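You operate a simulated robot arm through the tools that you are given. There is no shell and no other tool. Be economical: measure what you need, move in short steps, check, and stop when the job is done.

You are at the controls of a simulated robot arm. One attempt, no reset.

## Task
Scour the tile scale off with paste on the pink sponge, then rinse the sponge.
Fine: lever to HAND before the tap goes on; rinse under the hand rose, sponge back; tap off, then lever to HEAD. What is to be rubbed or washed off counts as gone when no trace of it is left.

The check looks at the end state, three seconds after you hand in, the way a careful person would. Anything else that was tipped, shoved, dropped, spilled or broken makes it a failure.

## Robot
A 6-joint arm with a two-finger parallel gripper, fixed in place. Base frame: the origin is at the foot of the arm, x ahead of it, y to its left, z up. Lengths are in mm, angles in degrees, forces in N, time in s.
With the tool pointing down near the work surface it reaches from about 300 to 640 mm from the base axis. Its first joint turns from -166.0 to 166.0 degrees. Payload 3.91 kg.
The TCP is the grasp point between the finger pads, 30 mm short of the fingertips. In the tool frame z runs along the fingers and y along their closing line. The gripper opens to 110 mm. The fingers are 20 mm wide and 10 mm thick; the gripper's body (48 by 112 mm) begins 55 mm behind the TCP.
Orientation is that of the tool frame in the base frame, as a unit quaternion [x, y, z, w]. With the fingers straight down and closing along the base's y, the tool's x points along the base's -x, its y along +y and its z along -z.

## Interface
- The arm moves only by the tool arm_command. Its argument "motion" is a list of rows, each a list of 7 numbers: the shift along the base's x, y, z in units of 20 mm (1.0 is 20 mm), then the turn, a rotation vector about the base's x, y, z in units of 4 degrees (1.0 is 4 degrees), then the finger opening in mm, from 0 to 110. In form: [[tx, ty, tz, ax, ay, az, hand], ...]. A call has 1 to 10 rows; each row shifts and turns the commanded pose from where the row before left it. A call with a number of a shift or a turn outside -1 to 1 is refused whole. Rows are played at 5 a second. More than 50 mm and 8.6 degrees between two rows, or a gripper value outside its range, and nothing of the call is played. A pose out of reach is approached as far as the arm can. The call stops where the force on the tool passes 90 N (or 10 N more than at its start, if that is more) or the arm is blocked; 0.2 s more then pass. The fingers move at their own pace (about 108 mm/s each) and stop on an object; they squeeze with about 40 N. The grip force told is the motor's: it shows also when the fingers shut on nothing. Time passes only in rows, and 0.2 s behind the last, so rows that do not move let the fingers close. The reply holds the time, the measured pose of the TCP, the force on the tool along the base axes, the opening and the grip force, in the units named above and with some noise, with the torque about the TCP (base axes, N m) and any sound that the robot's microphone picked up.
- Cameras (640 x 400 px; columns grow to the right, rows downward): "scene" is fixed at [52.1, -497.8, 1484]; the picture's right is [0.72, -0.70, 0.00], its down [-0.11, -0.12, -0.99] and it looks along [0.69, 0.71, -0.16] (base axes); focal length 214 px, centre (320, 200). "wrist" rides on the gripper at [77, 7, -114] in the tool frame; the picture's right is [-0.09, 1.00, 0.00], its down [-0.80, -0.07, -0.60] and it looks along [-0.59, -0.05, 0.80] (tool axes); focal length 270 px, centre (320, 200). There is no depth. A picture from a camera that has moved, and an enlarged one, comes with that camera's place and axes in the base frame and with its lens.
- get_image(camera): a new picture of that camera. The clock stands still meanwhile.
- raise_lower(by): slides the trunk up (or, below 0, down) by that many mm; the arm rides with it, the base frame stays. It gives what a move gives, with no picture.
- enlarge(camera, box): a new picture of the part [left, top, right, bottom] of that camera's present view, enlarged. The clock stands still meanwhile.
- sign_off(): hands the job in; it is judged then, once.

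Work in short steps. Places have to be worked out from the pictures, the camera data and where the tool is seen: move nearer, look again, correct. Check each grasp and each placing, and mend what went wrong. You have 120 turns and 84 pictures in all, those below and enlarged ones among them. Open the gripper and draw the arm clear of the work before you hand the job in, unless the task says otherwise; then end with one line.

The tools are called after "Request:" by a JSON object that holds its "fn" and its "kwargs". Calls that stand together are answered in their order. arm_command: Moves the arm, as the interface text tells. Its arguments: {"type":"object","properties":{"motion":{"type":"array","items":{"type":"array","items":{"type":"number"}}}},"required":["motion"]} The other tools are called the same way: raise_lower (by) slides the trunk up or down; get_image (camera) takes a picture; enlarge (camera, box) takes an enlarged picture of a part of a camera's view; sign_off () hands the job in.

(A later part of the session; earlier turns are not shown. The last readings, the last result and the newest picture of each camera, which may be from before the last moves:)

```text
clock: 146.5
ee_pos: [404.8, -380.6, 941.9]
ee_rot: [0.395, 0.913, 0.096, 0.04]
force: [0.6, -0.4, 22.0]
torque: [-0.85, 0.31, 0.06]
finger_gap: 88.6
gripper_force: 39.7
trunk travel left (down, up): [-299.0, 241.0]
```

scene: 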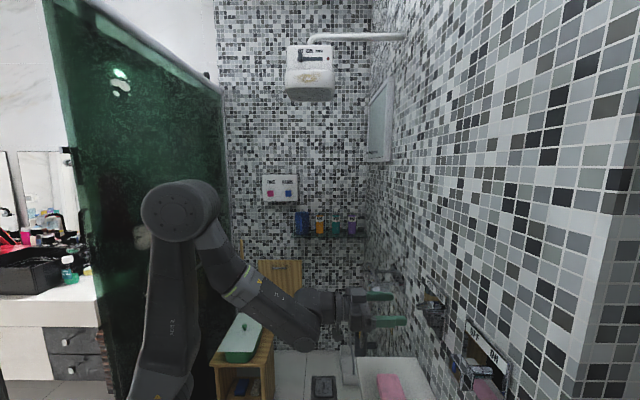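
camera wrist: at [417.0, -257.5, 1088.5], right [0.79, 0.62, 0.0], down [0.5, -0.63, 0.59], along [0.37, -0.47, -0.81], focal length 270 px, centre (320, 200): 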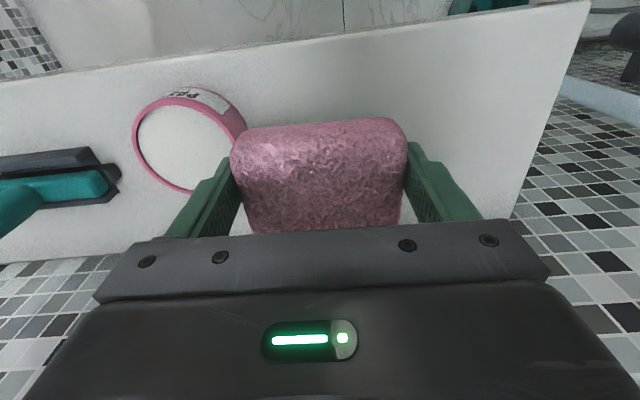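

22 N at the end, torque shows contact ~40 mm out, inside the rim: paste level equals the rim, so it's loaded. I lift, level, and carry toward the scale along the tested path.

Request:
{"fn": "arm_command", "kwargs": {"motion": [[0, 0, 0.5, 0, 0, 0, 40], [0, 0, 1, 0, 0, 0, 40], [0, 0, 1, 0, 0, 0, 40], [0, 0, 1, -0.707, 0.707, 0, 40], [0, 0, 1, -0.707, 0.707, 0, 40], [0, 0, 1, -0.707, 0.707, 0, 40], [0, 0, 1, 0, 0, 0, 40], [0, 0, 1, 0, 0, 0, 40], [0, 0, 1, 0, 0, 0, 40], [0, 0, 1, 0, 0, 0, 40]]}}

Request:
{"fn": "arm_command", "kwargs": {"motion": [[-0.84, 0.166, 0, 0, 0, 0, 40], [-0.84, 0.166, 0, 0, 0, 0, 40], [-0.84, 0.166, 0, 0, 0, 0, 40], [-0.84, 0.166, 0, 0, 0, 0, 40], [-0.84, 0.166, 0, 0, 0, 0, 40], [-0.84, 0.166, 0, 0, 0, 0, 40], [-0.84, 0.166, 0, 0, 0, 0, 40], [-0.84, 0.166, 0, 0, 0, 0, 40], [-0.84, 0.166, 0, 0, 0, 0, 40], [-0.84, 0.166, 0, 0, 0, 0, 40]]}}

Request:
{"fn": "arm_command", "kwargs": {"motion": [[0, 0, 0, -0.707, -0.707, 0, 40], [0, 0, 0, -0.707, -0.707, 0, 40], [0, 0, 0, -0.707, -0.707, 0, 40], [0, 0, 0, -0.707, -0.707, 0, 40], [0, 0, 0, -0.707, -0.707, 0, 40], [0, 0, 0, -0.707, -0.707, 0, 40], [0, 0, 0, -0.707, -0.707, 0, 40], [0, 0, 0, -0.707, -0.707, 0, 40], [0, 0, 0, -0.707, -0.707, 0, 40], [0, 0, 0, -0.707, -0.707, 0, 40]]}}

Request:
{"fn": "raise_lower", "kwargs": {"by": -299}}

```text
clock: 148.7
ee_pos: [406.6, -380.6, 1127.9]
ee_rot: [0.397, 0.918, 0.0, -0.001]
force: [-0.3, -0.3, -0.3]
torque: [-0.02, 0.03, -0.03]
finger_gap: 88.6
gripper_force: 39.8
trunk travel left (down, up): [-299.0, 241.0]
```

```text
clock: 150.9
ee_pos: [237.2, -346.8, 1128.8]
ee_rot: [0.397, 0.918, 0.001, -0.001]
force: [0.5, -0.5, -0.4]
torque: [-0.01, 0.0, -0.02]
finger_gap: 88.6
gripper_force: 39.8
trunk travel left (down, up): [-299.0, 241.0]
```

```text
clock: 153.1
ee_pos: [237.0, -345.4, 1128.9]
ee_rot: [0.375, 0.862, -0.127, 0.317]
force: [-0.2, -0.6, 0.2]
torque: [-0.01, 0.01, 0.02]
finger_gap: 88.7
gripper_force: 40.4
trunk travel left (down, up): [-299.0, 241.0]
```

```text
clock: 156.1
ee_pos: [236.7, -345.9, 830.8]
ee_rot: [0.374, 0.862, -0.126, 0.318]
force: [0.6, 0.1, -0.9]
torque: [-0.03, 0.03, 0.02]
finger_gap: 88.7
gripper_force: 39.8
trunk travel left (down, up): [0.0, 540.0]
```

Now lower to z≈640 while tilting to level (correcting yaw by 1.7°), then advance under the shelf to n≈600.

Request:
{"fn": "arm_command", "kwargs": {"motion": [[0, 0, -0.95, -0.707, -0.707, 0, 40], [0, 0, -0.95, -0.707, -0.707, 0, 40], [0, 0, -0.95, -0.707, -0.707, 0, 40], [0, 0, -0.95, -0.707, -0.707, 0, 40], [0, 0, -0.95, -0.707, -0.707, 0, 40], [0, 0, -0.95, -0.707, -0.707, 0, 40], [0, 0, -0.95, -0.707, -0.707, 0, 40], [0, 0, -0.95, -0.707, -0.707, 0, 40], [0, 0, -0.95, -0.707, -0.707, 0, 40], [0, 0, -0.95, -0.707, -0.707, 0.43, 40]]}}

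Request:
{"fn": "arm_command", "kwargs": {"motion": [[0.7, -0.7, 0, 0, 0, 0, 40], [0.7, -0.7, 0, 0, 0, 0, 40], [0.7, -0.7, 0, 0, 0, 0, 40], [0.7, -0.7, 0, 0, 0, 0, 40], [0.7, -0.7, 0, 0, 0, 0, 40], [0.7, -0.7, 0, -0.707, -0.707, 0, 40], [0.7, -0.7, 0, -0.707, -0.707, 0, 40], [0.7, -0.7, 0, -0.35, -0.35, 0, 40], [0.7, -0.7, 0, 0, 0, 0, 40]]}}

```text
clock: 158.3
ee_pos: [238.8, -345.2, 641.0]
ee_rot: [0.294, 0.707, -0.228, 0.601]
force: [-0.2, -0.5, -0.2]
torque: [0.02, -0.01, 0.02]
finger_gap: 88.8
gripper_force: 40.0
trunk travel left (down, up): [0.0, 540.0]
```

```text
clock: 160.3
ee_pos: [365.8, -472.0, 640.9]
ee_rot: [0.27, 0.654, -0.253, 0.66]
force: [0.2, -0.2, -1.4]
torque: [-0.01, 0.0, -0.01]
finger_gap: 88.6
gripper_force: 39.7
trunk travel left (down, up): [0.0, 540.0]
```

Level; a −1.6° yaw correction, then approach the wall slowly until contact.

Request:
{"fn": "arm_command", "kwargs": {"motion": [[0.5, -0.5, 0, 0, 0, -0.4, 40], [0.5, -0.5, 0, 0, 0, 0, 40], [0.5, -0.5, 0, 0, 0, 0, 40], [0.5, -0.5, 0, 0, 0, 0, 40], [0.2, -0.2, 0, 0, 0, 0, 40], [0, 0, 0, 0, 0, 0, 40]]}}

Request:
{"fn": "arm_command", "kwargs": {"motion": [[0.1, -0.1, 0, 0, 0, 0, 40], [0.1, -0.1, 0, 0, 0, 0, 40], [0, 0, 0, 0, 0, 0, 40]]}}

```text
clock: 161.7
ee_pos: [408.0, -516.0, 640.2]
ee_rot: [0.279, 0.65, -0.26, 0.657]
force: [-0.5, 0.2, -0.3]
torque: [-0.01, -0.01, -0.02]
finger_gap: 88.7
gripper_force: 39.4
trunk travel left (down, up): [0.0, 540.0]
```

```text
clock: 162.5
ee_pos: [411.5, -520.5, 641.3]
ee_rot: [0.278, 0.65, -0.261, 0.657]
force: [-0.1, 0.1, 0.8]
torque: [0.0, 0.01, -0.01]
finger_gap: 88.9
gripper_force: 40.1
trunk travel left (down, up): [0.0, 540.0]
```

No contact yet at n=659; a few more millimetres.

Request:
{"fn": "arm_command", "kwargs": {"motion": [[0.08, -0.08, 0, 0, 0, 0, 40], [0.08, -0.08, 0, 0, 0, 0, 40], [0, 0, 0, 0, 0, 0, 40]]}}

Request:
{"fn": "arm_command", "kwargs": {"motion": [[0.05, -0.05, 0, 0, 0, 0, 40], [0.05, -0.05, 0, 0, 0, 0, 40], [0, 0, 0, 0, 0, 0, 40]]}}

```text
clock: 163.3
ee_pos: [415.4, -523.6, 639.8]
ee_rot: [0.278, 0.651, -0.261, 0.657]
force: [0.5, -0.6, -0.6]
torque: [0.02, -0.01, 0.02]
finger_gap: 88.8
gripper_force: 40.0
trunk travel left (down, up): [0.0, 540.0]
```

```text
clock: 164.1
ee_pos: [416.6, -525.2, 640.0]
ee_rot: [0.279, 0.65, -0.261, 0.656]
force: [-3.2, 3.8, -1.0]
torque: [-0.06, -0.08, -0.22]
finger_gap: 88.4
gripper_force: 40.7
trunk travel left (down, up): [0.0, 540.0]
```

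Contact at n≈666. I press a little more and stroke down and up over the right part of the scale.

Request:
{"fn": "arm_command", "kwargs": {"motion": [[0.04, -0.04, 0.5, 0, 0, 0, 40], [0, 0, -0.5, 0, 0, 0, 40], [0, 0, -0.5, 0, 0, 0, 40], [0, 0, -0.5, 0, 0, 0, 40], [0, 0, -0.5, 0, 0, 0, 40], [0, 0, -0.5, 0, 0, 0, 40], [0, 0, -0.5, 0, 0, 0, 40], [0, 0, -0.5, 0, 0, 0, 40], [0, 0, -0.5, 0, 0, 0, 40], [0, 0, -0.5, 0, 0, 0, 40]]}}

Request:
{"fn": "arm_command", "kwargs": {"motion": [[0, 0, 0.5, 0, 0, 0, 40], [0, 0, 0.5, 0, 0, 0, 40], [0, 0, 0.5, 0, 0, 0, 40], [0, 0, 0.5, 0, 0, 0, 40], [0, 0, 0.5, 0, 0, 0, 40], [0, 0, 0.5, 0, 0, 0, 40], [0, 0, 0.5, 0, 0, 0, 40], [0, 0, 0.5, 0, 0, 0, 40], [0, 0, 0.5, 0, 0, 0, 40], [0, 0, 0.4, 0, 0, 0, 40]]}}

Request:
{"fn": "get_image", "kwargs": {"camera": "wrist"}}

```text
clock: 166.3
ee_pos: [416.8, -524.7, 560.6]
ee_rot: [0.279, 0.65, -0.262, 0.657]
force: [-8.8, 9.7, 4.3]
torque: [-0.14, -0.13, -0.14]
finger_gap: 88.5
gripper_force: 40.4
trunk travel left (down, up): [0.0, 540.0]
```

```text
clock: 168.5
ee_pos: [416.0, -525.9, 659.6]
ee_rot: [0.28, 0.65, -0.261, 0.657]
force: [-6.0, 5.5, -2.8]
torque: [0.01, 0.01, -0.09]
finger_gap: 88.4
gripper_force: 39.8
trunk travel left (down, up): [0.0, 540.0]
```

```text
25 pictures are left
camera wrist: at [340.6, -437.6, 582.1], right [0.7, 0.7, 0.11], down [-0.48, 0.35, 0.8], along [0.52, -0.62, 0.59], focal length 270 px, centre (320, 200)
```

wrist: 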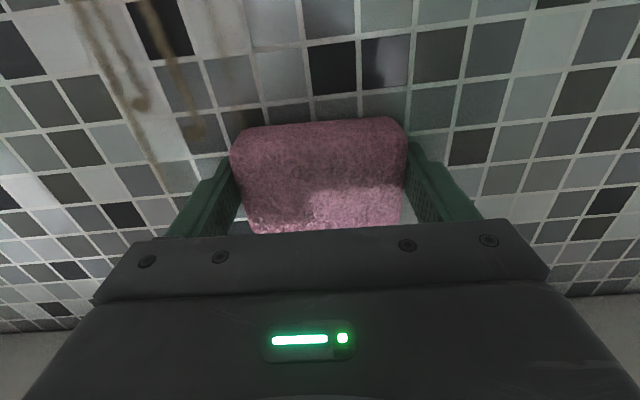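

The swept band is clean. I continue: shift to u≈−133, stroke down; shift to −163, stroke up; repeat.

Request:
{"fn": "arm_command", "kwargs": {"motion": [[-0.5, -0.5, 0, 0, 0, 0, 40], [-0.5, -0.5, 0, 0, 0, 0, 40], [-0.5, -0.5, 0, 0, 0, 0, 40], [-0.5, -0.5, 0, 0, 0, 0, 40], [0, 0, -0.9, 0, 0, 0, 40], [0, 0, -0.9, 0, 0, 0, 40], [0, 0, -0.9, 0, 0, 0, 40], [0, 0, -0.9, 0, 0, 0, 40], [0, 0, -0.9, 0, 0, 0, 40], [0, 0, -0.9, 0, 0, 0, 40]]}}

Request:
{"fn": "arm_command", "kwargs": {"motion": [[-0.5, -0.5, 0, 0, 0, 0, 40], [-0.5, -0.5, 0, 0, 0, 0, 40], [0, 0, 0.7, 0, 0, 0, 40], [0, 0, 0.7, 0, 0, 0, 40], [0, 0, 0.7, 0, 0, 0, 40], [0, 0, 0.7, 0, 0, 0, 40], [0, 0, 0.7, 0, 0, 0, 40], [0, 0, 0.7, 0, 0, 0, 40], [0, 0, 0.7, 0, 0, 0, 40], [0, 0, 0.6, 0, 0, 0, 40]]}}

Request:
{"fn": "arm_command", "kwargs": {"motion": [[0.5, 0.5, 0, 0, 0, 0, 40], [0.5, 0.5, 0, 0, 0, 0, 40], [0, 0, -0.7, 0, 0, 0, 40], [0, 0, -0.7, 0, 0, 0, 40], [0, 0, -0.7, 0, 0, 0, 40], [0, 0, -0.7, 0, 0, 0, 40], [0, 0, -0.7, 0, 0, 0, 40], [0, 0, -0.7, 0, 0, 0, 40], [0, 0, -0.7, 0, 0, 0, 40], [0, 0, -0.6, 0, 0, 0, 40]]}}

Request:
{"fn": "arm_command", "kwargs": {"motion": [[0.5, 0.5, 0, 0, 0, 0, 40], [0.6, 0.6, 0, 0, 0, 0, 40], [0.6, 0.6, 0, 0, 0, 0, 40], [0.6, 0.6, 0, 0, 0, 0, 40], [0.6, 0.6, 0.1, 0, 0, 0, 40], [0, 0, 0.9, 0, 0, 0, 40], [0, 0, 0.9, 0, 0, 0, 40], [0, 0, 0.9, 0, 0, 0, 40], [0, 0, 0.9, 0, 0, 0, 40], [0, 0, 0.9, 0, 0, 0, 40]]}}

```text
clock: 170.7
ee_pos: [376.1, -565.4, 551.7]
ee_rot: [0.279, 0.65, -0.262, 0.656]
force: [-1.8, 2.5, -0.9]
torque: [0.01, -0.02, -0.08]
finger_gap: 88.6
gripper_force: 40.1
trunk travel left (down, up): [0.0, 540.0]
```

```text
clock: 172.9
ee_pos: [356.0, -587.1, 660.7]
ee_rot: [0.278, 0.65, -0.26, 0.657]
force: [0.1, -0.5, -0.4]
torque: [-0.01, -0.03, 0.0]
finger_gap: 88.7
gripper_force: 39.7
trunk travel left (down, up): [0.0, 540.0]
```

```text
clock: 175.1
ee_pos: [375.6, -567.0, 550.9]
ee_rot: [0.279, 0.65, -0.262, 0.657]
force: [-6.1, 6.9, 3.4]
torque: [-0.06, -0.03, -0.17]
finger_gap: 88.7
gripper_force: 39.8
trunk travel left (down, up): [0.0, 540.0]
```

```text
clock: 177.3
ee_pos: [434.6, -509.1, 641.3]
ee_rot: [0.278, 0.65, -0.262, 0.657]
force: [-14.1, 14.4, -4.8]
torque: [0.15, 0.23, -0.08]
finger_gap: 88.4
gripper_force: 40.5
trunk travel left (down, up): [0.0, 540.0]
```

Force faded on the left side (wall slightly skewed), so I re-stroke there with ~2 mm more press.

Request:
{"fn": "arm_command", "kwargs": {"motion": [[-0.76, -0.8, 0.2, 0, 0, 0, 40], [-0.76, -0.8, 0.2, 0, 0, 0, 40], [-0.76, -0.8, 0.2, 0, 0, 0, 40], [-0.76, -0.8, 0.2, 0, 0, 0, 40], [-0.76, -0.8, 0.1, 0, 0, 0, 40], [0.02, -0.02, -0.6, 0, 0, 0, 40], [0, 0, -0.9, 0, 0, 0, 40], [0, 0, -0.9, 0, 0, 0, 40], [0, 0, -0.9, 0, 0, 0, 40], [0, 0, -0.9, 0, 0, 0, 40]]}}

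Request:
{"fn": "arm_command", "kwargs": {"motion": [[0, 0, -0.9, 0, 0, 0, 40], [0.4, 0.4, 0, 0, 0, 0, 40], [0.4, 0.4, 0, 0, 0, 0, 40], [0, 0, 0.75, 0, 0, 0, 40], [0, 0, 0.75, 0, 0, 0, 40], [0, 0, 0.75, 0, 0, 0, 40], [0, 0, 0.75, 0, 0, 0, 40], [0, 0, 0.75, 0, 0, 0, 40], [0, 0, 0.75, 0, 0, 0, 40], [0, 0, 0.75, 0, 0, 0, 40]]}}

Request:
{"fn": "arm_command", "kwargs": {"motion": [[-0.5, 0.5, 0, 0, 0, 0, 40], [-0.7, 0.7, 0, 0, 0, 0, 40], [-0.7, 0.7, 0, 0, 0, 0, 40], [-0.7, 0.7, 0, 0, 0, 0, 40], [-0.7, 0.7, 0, 0, 0, 0, 40], [-0.7, 0.7, 0, 0, 0, 0, 40], [-0.7, 0.7, 0, 0, 0, 0, 40]]}}

Request:
{"fn": "get_image", "kwargs": {"camera": "wrist"}}

```text
clock: 179.5
ee_pos: [356.7, -589.4, 578.6]
ee_rot: [0.278, 0.649, -0.263, 0.658]
force: [-35.7, 39.8, 22.3]
torque: [-0.46, 0.33, -0.78]
finger_gap: 88.8
gripper_force: 40.7
trunk travel left (down, up): [0.0, 540.0]
```

```text
clock: 181.7
ee_pos: [374.9, -571.8, 663.8]
ee_rot: [0.278, 0.65, -0.262, 0.657]
force: [-20.3, 23.6, -11.9]
torque: [0.56, 0.04, -0.98]
finger_gap: 88.8
gripper_force: 40.2
trunk travel left (down, up): [0.0, 540.0]
```

```text
clock: 183.3
ee_pos: [281.6, -478.3, 662.8]
ee_rot: [0.278, 0.65, -0.261, 0.657]
force: [-0.2, -0.1, 0.3]
torque: [0.0, -0.02, 0.02]
finger_gap: 88.6
gripper_force: 39.8
trunk travel left (down, up): [0.0, 540.0]
```

```text
24 pictures are left
camera wrist: at [205.9, -390.7, 585.9], right [0.7, 0.7, 0.11], down [-0.48, 0.35, 0.8], along [0.52, -0.62, 0.59], focal length 270 px, centre (320, 200)
```

wrist: 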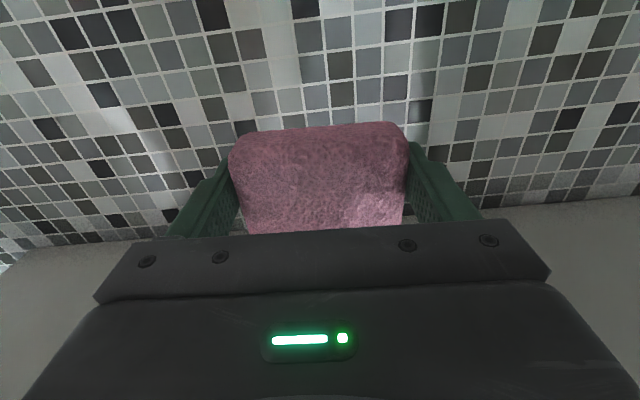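

The visible part is clean. I lower 90 mm to inspect the bottom of the patch.

Request:
{"fn": "arm_command", "kwargs": {"motion": [[0, 0, -0.9, 0, 0, 0, 40], [0, 0, -0.9, 0, 0, 0, 40], [0, 0, -0.9, 0, 0, 0, 40], [0, 0, -0.9, 0, 0, 0, 40], [0, 0, -0.9, 0, 0, 0, 40], [0, 0, -0.5, 0, 0, 0, 40]]}}

Request:
{"fn": "enlarge", "kwargs": {"camera": "wrist", "box": [160, 0, 480, 200]}}

```text
clock: 184.7
ee_pos: [280.1, -478.0, 562.3]
ee_rot: [0.278, 0.65, -0.263, 0.656]
force: [0.0, -0.4, 0.4]
torque: [0.03, 0.02, 0.02]
finger_gap: 88.7
gripper_force: 39.8
trunk travel left (down, up): [0.0, 540.0]
```

```text
2.00 times, centred on (320, 100) of wrist
camera zoom: at [203.5, -390.5, 484.7], right [0.7, 0.7, 0.11], down [-0.48, 0.35, 0.8], along [0.52, -0.62, 0.59], focal length 541 px, centre (320, 400)
```

zoom: 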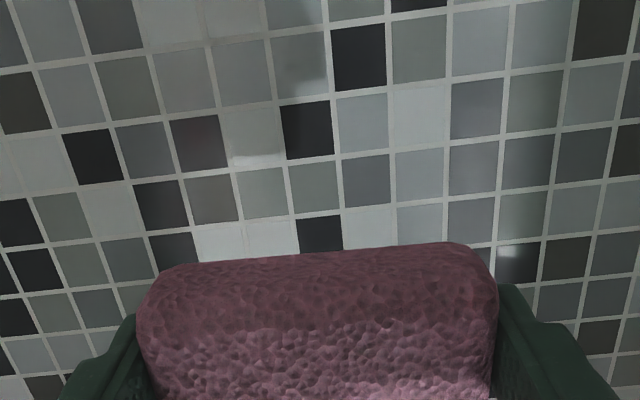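

The lower wall is clean too. I retreat and take the same overview as before to confirm.

Request:
{"fn": "arm_command", "kwargs": {"motion": [[-0.65, 0.65, 0.4, 0, 0, 0, 40], [-0.65, 0.65, 0.4, 0, 0, 0, 40], [-0.65, 0.65, 0.4, 0, 0, 0, 40], [-0.65, 0.65, 0.4, 0, 0, 0, 40], [-0.65, 0.65, 0.4, 0, 0, 0, 40], [-0.65, 0.65, 0.4, 0.707, 0.707, 0, 40], [-0.4, 0.4, 0.4, 0.707, 0.707, 0, 40], [0.5, 0.5, 0.4, 0.707, 0.707, 0, 40], [0.5, 0.5, 0.4, 0.707, 0.707, 0, 40], [0.5, 0.5, 0.4, 0.707, 0.707, 0, 40]]}}

Request:
{"fn": "arm_command", "kwargs": {"motion": [[0.5, 0.5, 1, 0.707, 0.707, 0, 40], [0, 0, 1, 0.707, 0.707, 0, 40], [0, 0, 1, 0.707, 0.707, 0, 40], [0, 0, 1, 0.707, 0.707, 0, 40], [0, 0, 1, 0.707, 0.707, 0, 40], [0, 0, 1, 0.707, 0.707, 0, 40], [0, 0, 1, 0, 0, 0, 40], [0, 0, 1, 0, 0, 0, 40]]}}

Request:
{"fn": "get_image", "kwargs": {"camera": "wrist"}}

```text
clock: 186.9
ee_pos: [225.2, -362.6, 644.1]
ee_rot: [0.323, 0.754, -0.211, 0.532]
force: [-0.4, -0.8, -0.9]
torque: [-0.01, 0.0, 0.03]
finger_gap: 88.5
gripper_force: 40.3
trunk travel left (down, up): [0.0, 540.0]
```

```text
clock: 188.7
ee_pos: [235.1, -350.3, 803.8]
ee_rot: [0.362, 0.847, -0.143, 0.363]
force: [-0.1, -0.7, 0.0]
torque: [0.01, 0.04, -0.02]
finger_gap: 88.7
gripper_force: 39.8
trunk travel left (down, up): [0.0, 540.0]
```

```text
22 pictures are left
camera wrist: at [145.0, -247.1, 829.3], right [0.76, 0.65, 0.08], down [0.03, -0.16, 0.99], along [0.65, -0.75, -0.14], focal length 270 px, centre (320, 200)
```

wrist: 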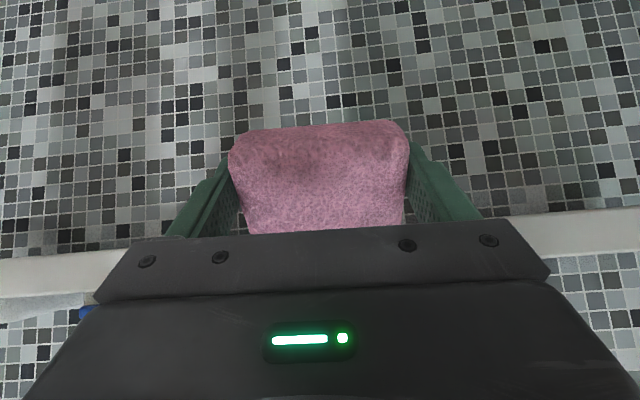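

The patch looks gone; one enlargement to be certain.

Request:
{"fn": "enlarge", "kwargs": {"camera": "wrist", "box": [210, 20, 402, 140]}}

```text
3.33 times, centred on (306, 80) of wrist
camera zoom: at [145.0, -247.1, 829.3], right [0.76, 0.65, 0.08], down [0.03, -0.16, 0.99], along [0.65, -0.75, -0.14], focal length 901 px, centre (367, 600)
```

zoom: 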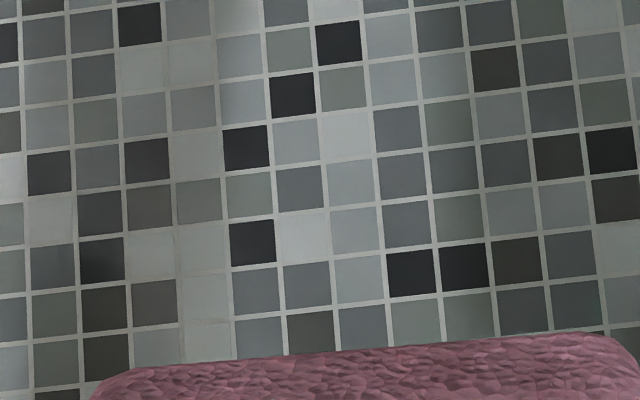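

Faint lines may remain on some pale tiles; I zoom tighter.

Request:
{"fn": "enlarge", "kwargs": {"camera": "wrist", "box": [215, 65, 303, 120]}}

Request:
{"fn": "enlarge", "kwargs": {"camera": "wrist", "box": [215, 15, 303, 70]}}

```text
7.27 times, centred on (259, 92) of wrist
camera zoom: at [145.0, -247.1, 829.3], right [0.76, 0.65, 0.08], down [0.03, -0.16, 0.99], along [0.65, -0.75, -0.14], focal length 1966 px, centre (764, 982)
```

zoom: 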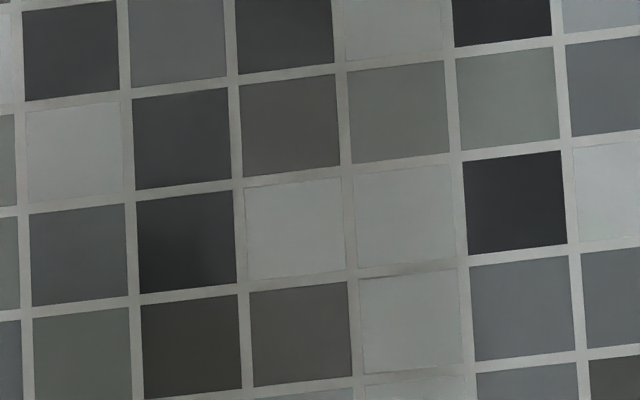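

```text
7.27 times, centred on (259, 42) of wrist
camera zoom: at [145.0, -247.1, 829.3], right [0.76, 0.65, 0.08], down [0.03, -0.16, 0.99], along [0.65, -0.75, -0.14], focal length 1966 px, centre (764, 1346)
```

zoom: 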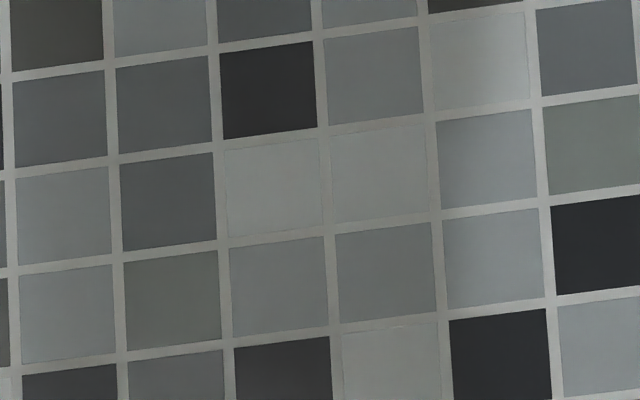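

The wall is clean. Stream is at n≈590, u≈397. I raise the trunk and carry the sponge along +u in front of the shelf.

Request:
{"fn": "raise_lower", "kwargs": {"by": 250}}

Request:
{"fn": "arm_command", "kwargs": {"motion": [[0.7, -0.7, 0, 0, 0, 0, 40], [0.8, 0.8, 0, 0, 0, 0, 40], [0.8, 0.8, 0, 0, 0, 0, 40], [0.8, 0.8, 0, 0, 0, 0, 40], [0.8, 0.8, 0, 0, 0, 0, 40], [0.8, 0.8, 0, 0, 0, 0, 40], [0.8, 0.8, 0, 0, 0, 0, 40], [0.8, 0.8, 0, 0, 0, 0, 40], [0.8, 0.8, 0, 0, 0, 0, 40], [0.8, 0.8, 0, 0, 0, 0, 40]]}}

Request:
{"fn": "arm_command", "kwargs": {"motion": [[0.8, 0.8, 0, 0, 0, 0, 40], [0.8, 0.8, 0, 0, 0, 0, 40], [0.8, 0.8, 0, 0, 0, 0, 40], [0.8, 0.8, 0, 0, 0, 0, 40], [0.8, 0.8, 0, 0, 0, 0, 40], [0.8, 0.8, 0, -0.707, -0.707, 0, 40], [0.8, 0.8, 0, -0.707, -0.707, 0, 40], [0.8, 0.8, 0, -0.707, -0.707, 0, 40], [0, 0, 0, -0.707, -0.707, 0, 40], [0, 0, 0, -0.707, -0.707, 0, 40]]}}

```text
clock: 191.3
ee_pos: [237.2, -349.9, 1054.6]
ee_rot: [0.363, 0.846, -0.144, 0.362]
force: [-0.2, 0.0, 0.0]
torque: [-0.01, 0.01, -0.02]
finger_gap: 88.8
gripper_force: 40.1
trunk travel left (down, up): [-250.0, 290.0]
```

```text
clock: 193.5
ee_pos: [392.7, -222.0, 1056.0]
ee_rot: [0.363, 0.846, -0.144, 0.363]
force: [0.0, 0.0, -0.5]
torque: [0.0, 0.03, 0.02]
finger_gap: 88.8
gripper_force: 40.3
trunk travel left (down, up): [-250.0, 290.0]
```

```text
clock: 195.7
ee_pos: [522.7, -91.8, 1052.4]
ee_rot: [0.33, 0.771, -0.201, 0.507]
force: [-0.8, -0.3, 0.2]
torque: [-0.02, 0.0, 0.03]
finger_gap: 88.8
gripper_force: 40.5
trunk travel left (down, up): [-250.0, 290.0]
```

Now lower to z≈900, finish tilting to level and move to u≈397, still in front of the stream.

Request:
{"fn": "arm_command", "kwargs": {"motion": [[0.8, 0.8, -0.8, -0.707, -0.707, 0, 40], [0.8, 0.8, -0.8, -0.707, -0.707, 0, 40], [0.8, 0.8, -0.8, -0.707, -0.707, 0, 40], [0.8, 0.8, -0.8, -0.707, -0.707, 0, 40], [0, 0, -0.8, -0.707, -0.707, 0, 40], [0, 0, -0.8, -0.707, -0.707, 0, 40], [0, 0, -0.8, 0, 0, 0, 40], [0, 0, -0.8, 0, 0, 0, 40], [0, 0, -0.8, 0, 0, 0, 40]]}}

Request:
{"fn": "get_image", "kwargs": {"camera": "scene"}}

Request:
{"fn": "get_image", "kwargs": {"camera": "wrist"}}

```text
clock: 197.7
ee_pos: [586.6, -27.6, 910.5]
ee_rot: [0.279, 0.65, -0.262, 0.657]
force: [-0.5, 0.3, -0.5]
torque: [0.02, 0.02, 0.03]
finger_gap: 88.5
gripper_force: 40.3
trunk travel left (down, up): [-250.0, 290.0]
```

```text
18 pictures are left
```

scene: 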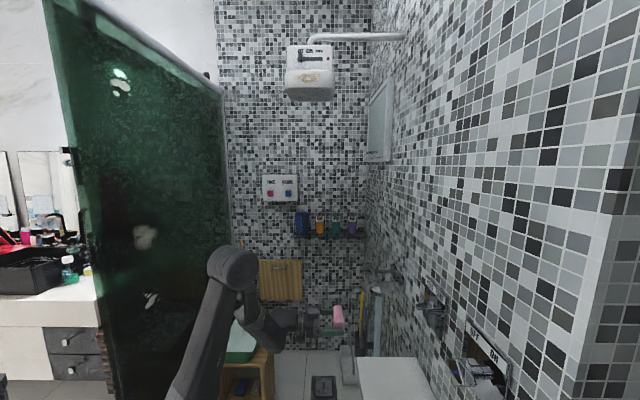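

```text
17 pictures are left
camera wrist: at [509.8, 60.3, 834.6], right [0.7, 0.7, 0.11], down [-0.49, 0.35, 0.8], along [0.52, -0.62, 0.59], focal length 270 px, centre (320, 200)
```

wrist: 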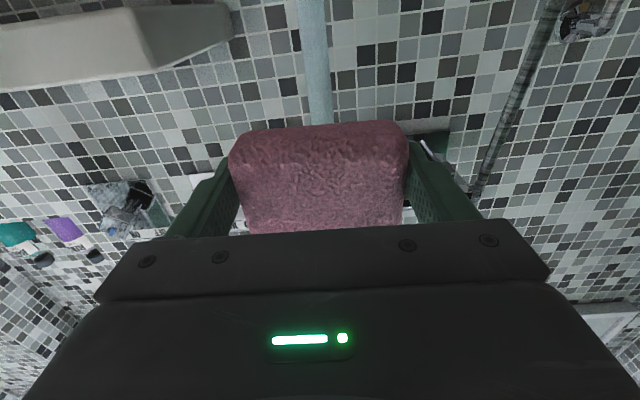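

Aligned with the stream. I advance so the sponge enters it, then sweep in n and u so all parts get washed.

Request:
{"fn": "arm_command", "kwargs": {"motion": [[0.7, -0.7, 0, 0, 0, 0, 40], [0.7, -0.7, 0, 0, 0, 0, 40], [0.7, -0.7, 0, 0, 0, 0, 40], [0.7, -0.7, 0, 0, 0, 0, 40], [0.7, -0.7, 0, 0, 0, 0, 40], [0.5, -0.5, 0, 0, 0, 0, 40], [0.3, -0.3, 0, 0, 0, 0, 40], [0, 0, 0, 0, 0, 0, 40], [0, 0, 0, 0, 0, 0, 40]]}}

Request:
{"fn": "enlarge", "kwargs": {"camera": "scene", "box": [300, 250, 428, 330]}}

```text
clock: 199.7
ee_pos: [671.8, -113.4, 909.1]
ee_rot: [0.279, 0.65, -0.261, 0.657]
force: [-0.8, -0.2, -0.5]
torque: [-0.01, 0.0, 0.01]
finger_gap: 88.6
gripper_force: 40.0
trunk travel left (down, up): [-250.0, 290.0]
```

```text
5.00 times, centred on (364, 290) of scene
camera zoom: at [52.1, -497.8, 1484.0], right [0.72, -0.7, 0.0], down [-0.11, -0.12, -0.99], along [0.69, 0.71, -0.16], focal length 1072 px, centre (100, -250)
```

zoom: 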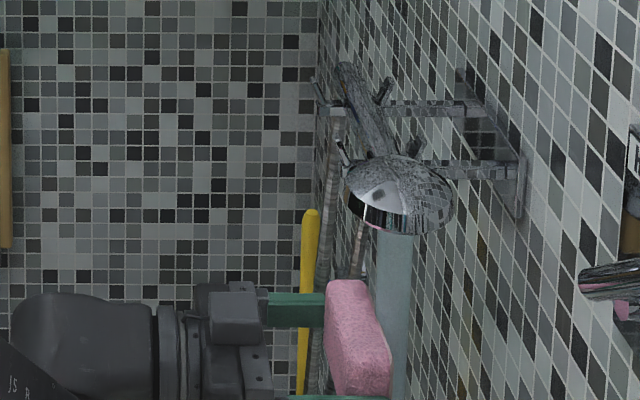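

The sponge face is right at the stream's edge. I move in 15 mm and sweep sideways through the water.

Request:
{"fn": "arm_command", "kwargs": {"motion": [[0.5, -0.5, 0, 0, 0, 0, 40], [0.5, 0.5, 0, 0, 0, 0, 40], [0.5, 0.5, 0, 0, 0, 0, 40], [0.3, 0.3, 0, 0, 0, 0, 40], [-0.5, -0.5, 0, 0, 0, 0, 40], [-0.5, -0.5, 0, 0, 0, 0, 40], [-0.5, -0.5, 0, 0, 0, 0, 40], [-0.5, -0.5, 0, 0, 0, 0, 40], [-0.5, -0.5, 0, 0, 0, 0, 40], [-0.1, -0.1, 0, 0, 0, 0, 40]]}}

Request:
{"fn": "arm_command", "kwargs": {"motion": [[-0.4, 0.4, 0, 0, 0, 0, 40], [0.5, 0.5, 0, 0, 0, 0, 40], [0.5, 0.5, 0, 0, 0, 0, 40], [0.5, 0.5, 0, 0, 0, 0, 40], [0.5, 0.5, 0, 0, 0, 0, 40], [0.5, 0.5, 0, 0, 0, 0, 40], [0.1, 0.1, 0, 0, 0, 0, 40], [-0.4, -0.4, 0, 0, 0, 0, 40], [-0.4, -0.4, 0, 0, 0, 0, 40], [-0.5, -0.5, 0, 0, 0, 0, 40]]}}

Request:
{"fn": "arm_command", "kwargs": {"motion": [[0, 0, 0, -0.707, -0.707, 0, 40], [0, 0, 0, -0.707, -0.707, 0, 40], [0, 0, 0, -0.707, -0.707, 0, 40], [0, 0, 0, -0.707, -0.707, 0, 40], [0, 0, 0, -0.707, -0.707, 0, 40], [0, 0, 0, -0.707, -0.707, 0, 40], [0, 0, 0, -0.707, -0.707, 0, 40], [0, 0, 0, 0, 0, 0, 40]]}}

Request:
{"fn": "enlarge", "kwargs": {"camera": "scene", "box": [300, 260, 428, 340]}}

```text
clock: 201.9
ee_pos: [656.3, -148.3, 910.6]
ee_rot: [0.279, 0.65, -0.263, 0.656]
force: [0.4, -0.2, 0.0]
torque: [0.02, -0.03, -0.01]
finger_gap: 88.7
gripper_force: 40.4
trunk travel left (down, up): [-250.0, 290.0]
```

```text
clock: 204.1
ee_pos: [675.1, -115.9, 910.5]
ee_rot: [0.277, 0.651, -0.26, 0.657]
force: [-0.7, 1.2, -0.1]
torque: [0.01, -0.01, 0.02]
finger_gap: 88.6
gripper_force: 40.1
trunk travel left (down, up): [-250.0, 290.0]
```

```text
clock: 205.9
ee_pos: [673.5, -115.5, 912.0]
ee_rot: [0.202, 0.473, -0.318, 0.797]
force: [-0.2, 0.6, 0.6]
torque: [0.01, 0.0, 0.01]
finger_gap: 88.5
gripper_force: 39.9
trunk travel left (down, up): [-250.0, 290.0]
```

```text
5.00 times, centred on (364, 300) of scene
camera zoom: at [52.1, -497.8, 1484.0], right [0.72, -0.7, 0.0], down [-0.11, -0.12, -0.99], along [0.69, 0.71, -0.16], focal length 1072 px, centre (100, -300)
```

zoom: 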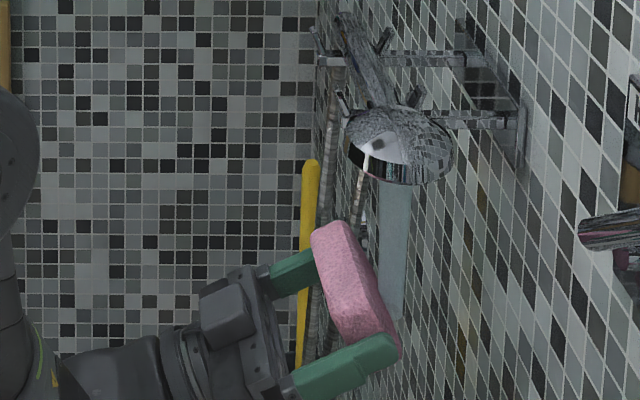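

The face is turned up 28° into the stream. I sweep across it in u and n.

Request:
{"fn": "arm_command", "kwargs": {"motion": [[0.5, 0.5, 0, 0, 0, 0, 40], [0.5, 0.5, 0, 0, 0, 0, 40], [0.4, 0.4, 0, 0, 0, 0, 40], [0.4, -0.4, 0, 0, 0, 0, 40], [-0.5, -0.5, 0, 0, 0, 0, 40], [-0.5, -0.5, 0, 0, 0, 0, 40], [-0.5, -0.5, 0, 0, 0, 0, 40], [-0.5, -0.5, 0, 0, 0, 0, 40], [-0.5, -0.5, 0, 0, 0, 0, 40], [-0.3, -0.3, 0, 0, 0, 0, 40]]}}

Request:
{"fn": "arm_command", "kwargs": {"motion": [[0.4, -0.4, 0, 0, 0, 0, 40], [0.5, 0.5, 0, 0, 0, 0, 40], [0.5, 0.5, 0, 0, 0, 0, 40], [0.5, 0.5, 0, 0, 0, 0, 40], [0.5, 0.5, 0, 0, 0, 0, 40], [0.5, 0.5, 0, 0, 0, 0, 40], [0.2, 0.2, 0, 0, 0, 0, 40], [-0.4, -0.4, 0, 0, 0, 0, 40], [-0.5, -0.5, 0, 0, 0, 0, 40], [-0.5, -0.5, 0, 0, 0, 0, 40]]}}

Request:
{"fn": "arm_command", "kwargs": {"motion": [[0, 0, 0, 0, 0, 0, 40], [0, 0, 0, 0, 0, 0, 40], [-0.4, 0.4, 0, 0, 0, 0, 40], [0, 0, 0, 0, 0, 0, 40], [-0.4, 0.4, 0, 0, 0, 0, 40], [-0.4, 0.4, 0, 0, 0, 0, 40], [0.4, 0.4, 0, 0, 0, 0, 40], [0.4, 0.4, 0, 0, 0, 0, 40], [-0.5, -0.5, 0, 0, 0, 0, 40], [-0.5, -0.5, 0, 0, 0, 0, 40]]}}

Request:
{"fn": "enlarge", "kwargs": {"camera": "scene", "box": [330, 280, 410, 330]}}

```text
clock: 208.1
ee_pos: [654.1, -151.4, 909.4]
ee_rot: [0.202, 0.473, -0.317, 0.797]
force: [2.0, -0.2, 0.1]
torque: [0.03, -0.1, -0.08]
finger_gap: 88.9
gripper_force: 40.1
trunk travel left (down, up): [-250.0, 290.0]
```

```text
clock: 210.3
ee_pos: [688.2, -134.2, 911.2]
ee_rot: [0.202, 0.473, -0.317, 0.797]
force: [0.0, -0.2, 0.0]
torque: [0.02, 0.01, 0.02]
finger_gap: 88.6
gripper_force: 39.6
trunk travel left (down, up): [-250.0, 290.0]
```

```text
clock: 212.5
ee_pos: [660.3, -114.3, 910.7]
ee_rot: [0.203, 0.474, -0.317, 0.796]
force: [0.9, 0.9, -0.6]
torque: [0.01, 0.02, 0.04]
finger_gap: 88.9
gripper_force: 39.9
trunk travel left (down, up): [-250.0, 290.0]
```

```text
8.00 times, centred on (370, 305) of scene
camera zoom: at [52.1, -497.8, 1484.0], right [0.72, -0.7, 0.0], down [-0.11, -0.12, -0.99], along [0.69, 0.71, -0.16], focal length 1716 px, centre (-80, -640)
```

zoom: 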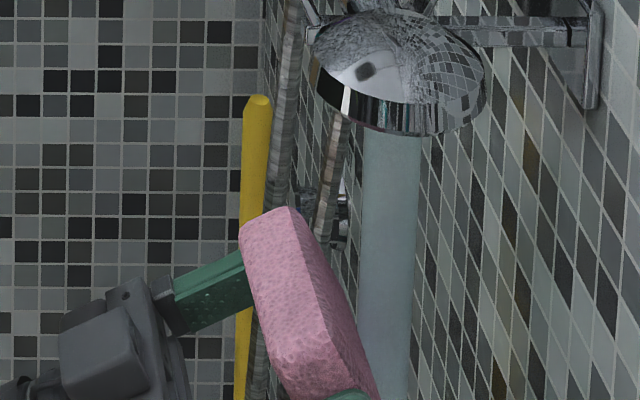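

The face looks uniformly pink. I draw it out of the stream and yaw it toward the scene camera to verify it is free of paste.

Request:
{"fn": "arm_command", "kwargs": {"motion": [[-0.7, 0.7, 0, 0, 0, 0, 40], [-0.7, 0.7, 0, 0, 0, 0, 40], [-0.7, 0.7, 0, 0, 0, -1, 40], [0, 0, 0, 0, 0, -1, 40], [0, 0, 0, 0, 0, -1, 40], [0, 0, 0, 0, 0, -1, 40], [0, 0, 0, 0, 0, -1, 40], [0, 0, 0, 0, 0, -1, 40], [0, 0, 0, 0, 0, -1, 40], [0, 0, 0, 0, 0, -1, 40]]}}

Request:
{"fn": "enlarge", "kwargs": {"camera": "scene", "box": [310, 270, 406, 330]}}

```text
clock: 214.7
ee_pos: [619.3, -70.3, 911.2]
ee_rot: [0.326, 0.399, -0.525, 0.677]
force: [-0.6, 0.2, 0.1]
torque: [0.0, 0.0, 0.0]
finger_gap: 89.0
gripper_force: 40.2
trunk travel left (down, up): [-250.0, 290.0]
```

```text
6.67 times, centred on (358, 300) of scene
camera zoom: at [52.1, -497.8, 1484.0], right [0.72, -0.7, 0.0], down [-0.11, -0.12, -0.99], along [0.69, 0.71, -0.16], focal length 1430 px, centre (67, -467)
```

zoom: 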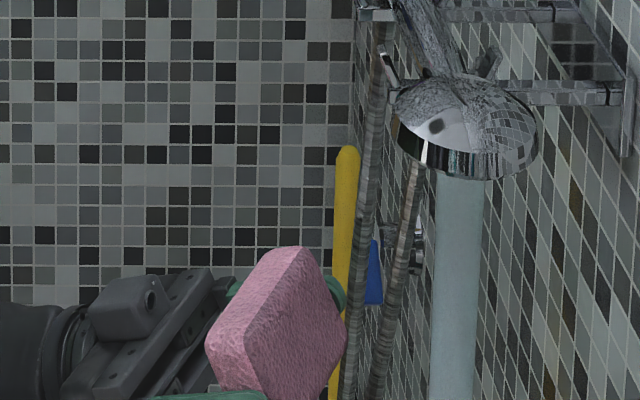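

The face is clean pink. Now return it: yaw back, retreat, rise, tilt down and travel to the sponge's spot.

Request:
{"fn": "arm_command", "kwargs": {"motion": [[-0.24, 0.24, 0.5, 0, 0, 1, 40], [-0.24, 0.24, 0.5, 0, 0, 1, 40], [-0.24, 0.24, 0.5, 0, 0, 1, 40], [-0.24, 0.24, 0.5, 0, 0, 1, 40], [-0.24, 0.24, 0.5, 0, 0, 1, 40], [-0.24, 0.24, 0.5, 0, 0, 1, 40], [-0.24, 0.24, 0.5, 0, 0, 1, 40], [-0.24, 0.24, 0.5, 0, 0, 1, 40]]}}

Request:
{"fn": "arm_command", "kwargs": {"motion": [[0, 0, 0.3, 0.707, 0.707, 0, 40], [0, 0, 0.3, 0.707, 0.707, 0, 40], [0, 0, 0.3, 0.707, 0.707, 0, 40], [0, 0, 0.3, 0.707, 0.707, 0, 40], [0, 0, 0.3, 0.707, 0.707, 0, 40], [0, 0, 0.3, 0.707, 0.707, 0, 40], [0, 0, 0.3, 0.707, 0.707, 0, 40], [0, 0, 0.3, 0.707, 0.707, 0, 40], [0, 0, 0.3, 0.707, 0.707, 0, 40], [0, 0, 0.3, 0.707, 0.707, 0, 40]]}}

Request:
{"fn": "raise_lower", "kwargs": {"by": 60}}

Request:
{"fn": "arm_command", "kwargs": {"motion": [[-0.6, -0.6, 0, 0.707, 0.707, 0, 40], [-0.6, -0.6, 0, 0.707, 0.707, 0, 40], [-0.6, -0.6, 0, 0.707, 0.707, 0, 40], [-0.6, -0.6, 0, 0.707, 0.707, 0, 40], [-0.6, -0.6, 0, 0.707, 0.707, 0, 40], [-0.6, -0.6, 0, 0.707, 0.707, 0, 40], [-0.6, -0.6, 0, 0.707, 0.707, 0, 40], [-0.6, -0.6, 0, 0.707, 0.707, 0, 40], [-0.6, -0.6, 0, 0.707, 0.707, 0, 40], [-0.6, -0.6, 0, 0.707, 0.707, 0, 40]]}}

Request:
{"fn": "arm_command", "kwargs": {"motion": [[0.3, -0.9, 0, 0.707, 0.707, 0, 40], [0.3, -0.9, 0, 0.707, 0.707, 0, 40], [0.3, -0.9, 0, 0.707, 0.707, 0, 40], [0.3, -0.9, 0, 0.707, 0.707, 0, 40], [0.3, -0.9, 0, 0.707, 0.707, 0, 40], [0.3, -0.9, 0, 0.707, 0.707, 0, 40], [0.3, -0.9, 0, 0.707, 0.707, 0, 40], [0.3, -0.9, 0, 0.707, 0.707, 0, 40], [0, 0, 0, 0.707, 0.707, 0, 40]]}}

```text
clock: 216.5
ee_pos: [580.4, -33.6, 990.7]
ee_rot: [0.202, 0.474, -0.317, 0.797]
force: [0.3, -0.3, -0.1]
torque: [-0.01, -0.01, -0.02]
finger_gap: 88.9
gripper_force: 40.4
trunk travel left (down, up): [-250.0, 290.0]
```

```text
clock: 218.7
ee_pos: [579.8, -33.8, 1051.9]
ee_rot: [0.306, 0.715, -0.232, 0.584]
force: [0.1, -0.1, 0.1]
torque: [0.02, -0.03, -0.03]
finger_gap: 88.5
gripper_force: 40.4
trunk travel left (down, up): [-250.0, 290.0]
```

```text
clock: 219.7
ee_pos: [580.1, -33.7, 1111.6]
ee_rot: [0.307, 0.715, -0.233, 0.584]
force: [-0.1, 0.9, -0.2]
torque: [0.02, -0.02, 0.01]
finger_gap: 88.4
gripper_force: 40.5
trunk travel left (down, up): [-310.0, 230.0]
```

```text
clock: 221.9
ee_pos: [458.9, -154.2, 1110.3]
ee_rot: [0.372, 0.87, -0.119, 0.301]
force: [0.3, 0.5, 0.3]
torque: [0.02, 0.01, -0.01]
finger_gap: 88.9
gripper_force: 39.8
trunk travel left (down, up): [-310.0, 230.0]
```

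```text
clock: 223.9
ee_pos: [508.2, -299.6, 1111.3]
ee_rot: [0.394, 0.919, -0.004, 0.015]
force: [0.0, 0.4, 0.4]
torque: [0.03, 0.01, -0.02]
finger_gap: 88.5
gripper_force: 40.4
trunk travel left (down, up): [-310.0, 230.0]
```

Almost vertical over the shelf. I move exactly above the original spot (524.5, −284), level, descend to z≈930, then slowly to contact.

Request:
{"fn": "arm_command", "kwargs": {"motion": [[0.4, 0.4, 0, 0.16, 0.16, 0, 40], [0.41, 0.37, 0, 0.16, 0.16, 0, 40], [0, 0, -1, 0, 0, 0, 40], [0, 0, -1, 0, 0, 0, 40], [0, 0, -1, 0, 0, 0, 40], [0, 0, -1, 0, 0, 0, 40], [0, 0, -1, 0, 0, 0, 40], [0, 0, -1, 0, 0, 0, 40], [0, 0, -1, 0, 0, 0, 40], [0, 0, -1, 0, 0, 0, 40]]}}

Request:
{"fn": "arm_command", "kwargs": {"motion": [[0, 0, -0.7, 0, 0, 0, 40], [0, 0, -0.6, 0, 0, 0, 40], [0, 0, -0.5, 0, 0, 0, 40], [0, 0, -0.4, 0, 0, 0, 40], [0, 0, -0.3, 0, 0, 0, 40], [0, 0, -0.2, 0, 0, 0, 40], [0, 0, 0, 0, 0, 0, 40]]}}

```text
clock: 226.1
ee_pos: [524.3, -284.3, 949.8]
ee_rot: [0.395, 0.919, 0.001, 0.001]
force: [1.0, -0.9, -0.2]
torque: [0.01, 0.03, 0.01]
finger_gap: 88.9
gripper_force: 40.2
trunk travel left (down, up): [-310.0, 230.0]
```

```text
clock: 227.7
ee_pos: [521.8, -283.0, 898.0]
ee_rot: [0.394, 0.919, 0.001, 0.001]
force: [0.0, 0.2, 0.2]
torque: [-0.03, 0.02, 0.0]
finger_gap: 88.5
gripper_force: 39.4
trunk travel left (down, up): [-310.0, 230.0]
```

Lower the last ~4 mm until light contact, then open and lift.

Request:
{"fn": "arm_command", "kwargs": {"motion": [[0.1, -0.05, -0.1, 0, 0, 0, 40], [0, 0, -0.1, 0, 0, 0, 40], [0, 0, 0, 0, 0, 0, 40]]}}

Request:
{"fn": "arm_command", "kwargs": {"motion": [[0, 0, 0, 0, 0, 0, 110], [0, 0, 0, 0, 0, 0, 110], [0, 0, 0.5, 0, 0, 0, 110], [0, 0, 1, 0, 0, 0, 110], [0, 0, 1, 0, 0, 0, 110], [0, 0, 1, 0, 0, 0, 110], [0, 0, 1, 0, 0, 0, 110], [0, 0, 1, 0, 0, 0, 110]]}}

Request:
{"fn": "get_image", "kwargs": {"camera": "wrist"}}

```text
clock: 228.5
ee_pos: [526.5, -282.9, 893.4]
ee_rot: [0.394, 0.919, 0.001, 0.001]
force: [-0.7, 0.9, 0.3]
torque: [0.01, 0.04, 0.01]
finger_gap: 88.8
gripper_force: 39.8
trunk travel left (down, up): [-310.0, 230.0]
```

```text
clock: 230.3
ee_pos: [526.8, -284.5, 1004.2]
ee_rot: [0.393, 0.919, 0.001, 0.001]
force: [0.0, 0.5, 0.5]
torque: [0.0, -0.02, 0.02]
finger_gap: 109.8
gripper_force: 0.1
trunk travel left (down, up): [-310.0, 230.0]
```

```text
12 pictures are left
camera wrist: at [477.5, -222.6, 1117.9], right [0.78, 0.62, 0.0], down [0.5, -0.63, 0.6], along [0.37, -0.47, -0.8], focal length 270 px, centre (320, 200)
```

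wrist: 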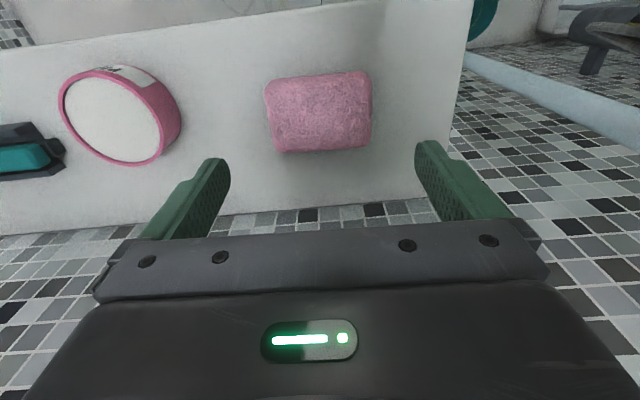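

Sponge is back in place, clean. Next the tap: I reverse the earlier exit path—rise to z≈1200 near u≈60 with fingers at 60 mm.

Request:
{"fn": "arm_command", "kwargs": {"motion": [[-0.49, -0.294, 0.98, 0, 0, 0, 60], [-0.49, -0.294, 0.98, 0, 0, 0, 60], [-0.49, -0.294, 0.98, 0, 0, 0, 60], [-0.49, -0.294, 0.98, 0, 0, 0, 60], [-0.49, -0.294, 0.98, 0, 0, 0, 60], [-0.49, -0.294, 0.98, 0, 0, 0, 60], [-0.49, -0.294, 0.98, 0, 0, 0, 60], [-0.49, -0.294, 0.98, 0, 0, 0, 60], [-0.49, -0.294, 0.98, 0, 0, 0, 60], [-0.49, -0.294, 0.98, 0, 0, 0, 60]]}}

Request:
{"fn": "arm_command", "kwargs": {"motion": [[0, 0, 0.9, -0.707, -0.707, 0, 80], [0, 0, 0.9, -0.707, -0.707, 0, 80], [0, 0, 0.9, -0.707, -0.707, 0, 80], [0, 0, 0.9, -0.707, -0.707, 0, 80], [0, 0, 0.9, -0.707, -0.707, 0, 80], [0, 0, 0.9, -0.707, -0.707, 0, 80], [0, 0, 0.9, -0.707, -0.707, 0, 80], [0, 0, 0.5, -0.707, -0.707, 0, 80]]}}

Request:
{"fn": "raise_lower", "kwargs": {"by": -170}}

```text
clock: 232.5
ee_pos: [430.4, -340.1, 1201.0]
ee_rot: [0.394, 0.919, 0.001, 0.001]
force: [0.0, -0.5, -0.7]
torque: [0.0, 0.02, -0.04]
finger_gap: 60.0
gripper_force: 0.0
trunk travel left (down, up): [-310.0, 230.0]
```

```text
clock: 234.3
ee_pos: [429.5, -341.6, 1337.8]
ee_rot: [0.378, 0.883, -0.102, 0.258]
force: [-1.4, 0.1, -0.7]
torque: [-0.01, -0.01, -0.04]
finger_gap: 80.1
gripper_force: 0.1
trunk travel left (down, up): [-310.0, 230.0]
```

```text
clock: 236.2
ee_pos: [428.3, -341.5, 1167.2]
ee_rot: [0.379, 0.883, -0.102, 0.257]
force: [-0.2, -0.9, 0.4]
torque: [-0.02, -0.02, 0.02]
finger_gap: 80.4
gripper_force: 0.1
trunk travel left (down, up): [-140.0, 400.0]
```

Continue tilting to level, moving to n≈578, u≈41.

Request:
{"fn": "arm_command", "kwargs": {"motion": [[0.05, -0.19, 0.1, -0.707, -0.707, 0, 80], [0.05, -0.19, 0.1, -0.707, -0.707, 0, 80], [0.05, -0.19, 0.1, -0.707, -0.707, 0, 80], [0.05, -0.19, 0.1, -0.707, -0.707, 0, 80], [0.05, -0.19, 0.1, -0.707, -0.707, 0, 80], [0.05, -0.19, 0.1, -0.707, -0.707, 0, 80], [0.05, -0.19, 0.1, -0.707, -0.707, 0, 80], [0.05, -0.19, 0.1, -0.707, -0.707, 0, 80], [0.05, -0.19, 0.1, -0.707, -0.707, 0, 80], [0.05, -0.19, 0.1, -0.707, -0.707, 0, 80]]}}

Request:
{"fn": "arm_command", "kwargs": {"motion": [[0, 0, 0, -0.707, -0.707, 0, 80], [0, 0, 0, -0.707, -0.707, 0, 80], [0, 0, 0, -0.707, -0.707, 0, 80], [0, 0, 0, -0.707, -0.707, 0, 80]]}}

```text
clock: 238.4
ee_pos: [439.2, -380.0, 1188.8]
ee_rot: [0.317, 0.742, -0.218, 0.549]
force: [0.6, -0.4, -0.2]
torque: [-0.03, 0.03, -0.01]
finger_gap: 80.1
gripper_force: 0.2
trunk travel left (down, up): [-140.0, 400.0]
```

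```text
clock: 239.4
ee_pos: [438.3, -379.6, 1188.3]
ee_rot: [0.282, 0.661, -0.257, 0.647]
force: [-0.7, -0.4, -0.2]
torque: [0.01, -0.01, -0.03]
finger_gap: 80.0
gripper_force: 0.0
trunk travel left (down, up): [-140.0, 400.0]
```

Level at n=578, u=41. Trunk down 95 to z≈1093, then roll +40° to match the knob.

Request:
{"fn": "raise_lower", "kwargs": {"by": -95}}

Request:
{"fn": "arm_command", "kwargs": {"motion": [[0, 0, 0, 0.707, -0.707, 0, 80], [0, 0, 0, 0.707, -0.707, 0, 80], [0, 0, 0, 0.707, -0.707, 0, 80], [0, 0, 0, 0.707, -0.707, 0, 80], [0, 0, 0, 0.707, -0.707, 0, 80], [0, 0, 0, 0.707, -0.707, 0, 80], [0, 0, 0, 0.707, -0.707, 0, 80], [0, 0, 0, 0.707, -0.707, 0, 80], [0, 0, 0, 0.707, -0.707, 0, 80]]}}

Request:
{"fn": "get_image", "kwargs": {"camera": "wrist"}}

```text
clock: 240.7
ee_pos: [438.9, -379.3, 1093.8]
ee_rot: [0.282, 0.661, -0.257, 0.647]
force: [0.4, -0.3, -0.1]
torque: [0.01, 0.0, 0.0]
finger_gap: 80.1
gripper_force: 0.1
trunk travel left (down, up): [-45.0, 495.0]
```

```text
clock: 242.7
ee_pos: [438.0, -380.6, 1094.4]
ee_rot: [0.466, 0.543, -0.037, 0.697]
force: [0.3, 0.0, 0.3]
torque: [-0.01, 0.0, 0.02]
finger_gap: 80.0
gripper_force: 0.1
trunk travel left (down, up): [-45.0, 495.0]
```

```text
11 pictures are left
camera wrist: at [390.3, -261.2, 1039.4], right [0.52, 0.52, 0.68], down [-0.8, 0.01, 0.61], along [0.31, -0.85, 0.42], focal length 270 px, centre (320, 200)
```

wrist: 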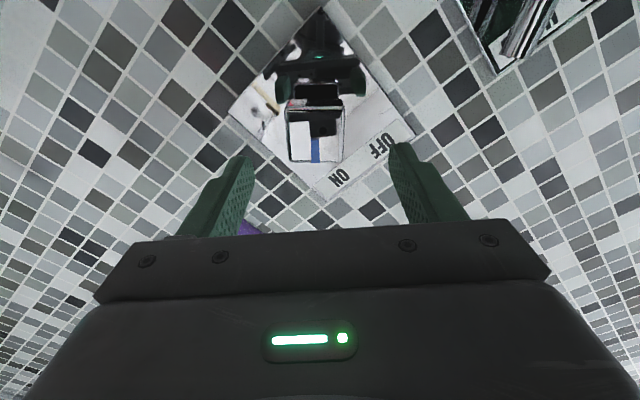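

Aligned with the knob at 36° roll. I advance 56 mm, close.

Request:
{"fn": "arm_command", "kwargs": {"motion": [[0.4, -0.4, 0, 0, 0, 0, 80], [0.4, -0.4, 0, 0, 0, 0, 80], [0.4, -0.4, 0, 0, 0, 0, 80], [0.4, -0.4, 0, 0, 0, 0, 80], [0.38, -0.38, 0, 0, 0, 0, 80], [0, 0, 0, 0, 0, 0, 50], [0, 0, 0, 0, 0, 0, 20], [0, 0, 0, 0, 0, 0, 20], [0, 0, 0, 0, 0, 0, 20]]}}

Request:
{"fn": "arm_command", "kwargs": {"motion": [[0, 0, 0, -0.707, 0.707, 0, 20], [0, 0, 0, -0.707, 0.707, 0, 20], [0, 0, 0, -0.707, 0.707, 0, 20], [0, 0, 0, -0.707, 0.707, 0, 20], [0, 0, 0, -0.707, 0.707, 0, 20], [0, 0, 0, -0.707, 0.707, 0, 20], [0, 0, 0, -0.707, 0.707, 0, 20], [0, 0, 0, -0.707, 0.707, 0, 20]]}}

```text
clock: 244.7
ee_pos: [474.4, -420.0, 1092.0]
ee_rot: [0.468, 0.543, -0.039, 0.696]
force: [-14.5, -6.4, -13.0]
torque: [-0.45, -0.3, -0.38]
finger_gap: 41.9
gripper_force: 44.7
trunk travel left (down, up): [-45.0, 495.0]
```

```text
clock: 246.5
ee_pos: [476.8, -419.3, 1094.3]
ee_rot: [0.305, 0.65, -0.234, 0.655]
force: [-22.4, 6.2, -17.6]
torque: [0.73, 0.77, -0.45]
finger_gap: 41.6
gripper_force: 45.4
trunk travel left (down, up): [-45.0, 495.0]
```

Two more rows to reach/overtake the OFF stop, then check the stream.

Request:
{"fn": "arm_command", "kwargs": {"motion": [[0, 0, 0, -0.707, 0.707, 0, 20], [0, 0, 0, -0.5, 0.5, 0, 20], [0, 0, 0, 0, 0, 0, 20]]}}

Request:
{"fn": "enlarge", "kwargs": {"camera": "scene", "box": [330, 220, 530, 400]}}

```text
clock: 247.3
ee_pos: [477.0, -419.5, 1095.1]
ee_rot: [0.266, 0.667, -0.272, 0.64]
force: [-17.9, 3.9, -16.1]
torque: [1.11, -0.44, -0.16]
finger_gap: 41.8
gripper_force: 44.9
trunk travel left (down, up): [-45.0, 495.0]
```

```text
2.22 times, centred on (430, 310) of scene
camera zoom: at [52.1, -497.8, 1484.0], right [0.72, -0.7, 0.0], down [-0.11, -0.12, -0.99], along [0.69, 0.71, -0.16], focal length 477 px, centre (76, -44)
```

zoom: 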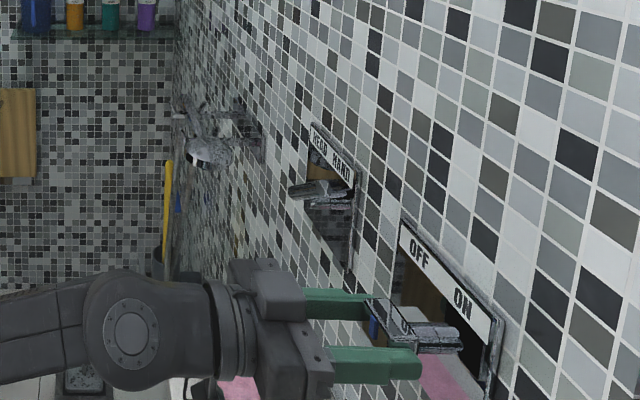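

Water is off and the knob is at its stop. I release, back off, close fingers and move toward the HEAD/HAND lever's −u side.

Request:
{"fn": "arm_command", "kwargs": {"motion": [[0, 0, 0, 0, 0, 0, 80], [0, 0, 0, 0, 0, 0, 80], [-0.5, 0.5, 0, 0, 0, 0, 80], [-0.5, 0.5, 0, 0, 0, 0, 80], [-0.5, 0.5, 0, 0, 0, 0, 60], [-0.4, 0.4, 0, 0, 0, 0, 0]]}}

Request:
{"fn": "arm_command", "kwargs": {"motion": [[0.1, 0.1, 0.5, 0, 0, 0, 0], [0.1, 0.1, 0.5, 0, 0, 0, 0], [0.5, 0.5, 0.4, 0, 0, 0, 0], [0.5, 0.5, 0.4, 0, 0, 0, 0], [0.5, 0.5, 0, 0, 0, 0, 0], [0.5, 0.5, 0, 0, 0, 0, 0], [0.5, 0.5, 0, 0, 0, 0, 0]]}}

```text
clock: 248.7
ee_pos: [439.6, -382.4, 1091.4]
ee_rot: [0.267, 0.667, -0.274, 0.64]
force: [0.1, 0.3, -0.3]
torque: [0.0, 0.03, -0.01]
finger_gap: 0.0
gripper_force: 23.7
trunk travel left (down, up): [-45.0, 495.0]
```

```text
clock: 250.3
ee_pos: [494.5, -326.4, 1129.1]
ee_rot: [0.267, 0.667, -0.273, 0.64]
force: [0.2, -0.8, 0.4]
torque: [0.01, -0.02, -0.01]
finger_gap: 0.1
gripper_force: 37.4
trunk travel left (down, up): [-45.0, 495.0]
```

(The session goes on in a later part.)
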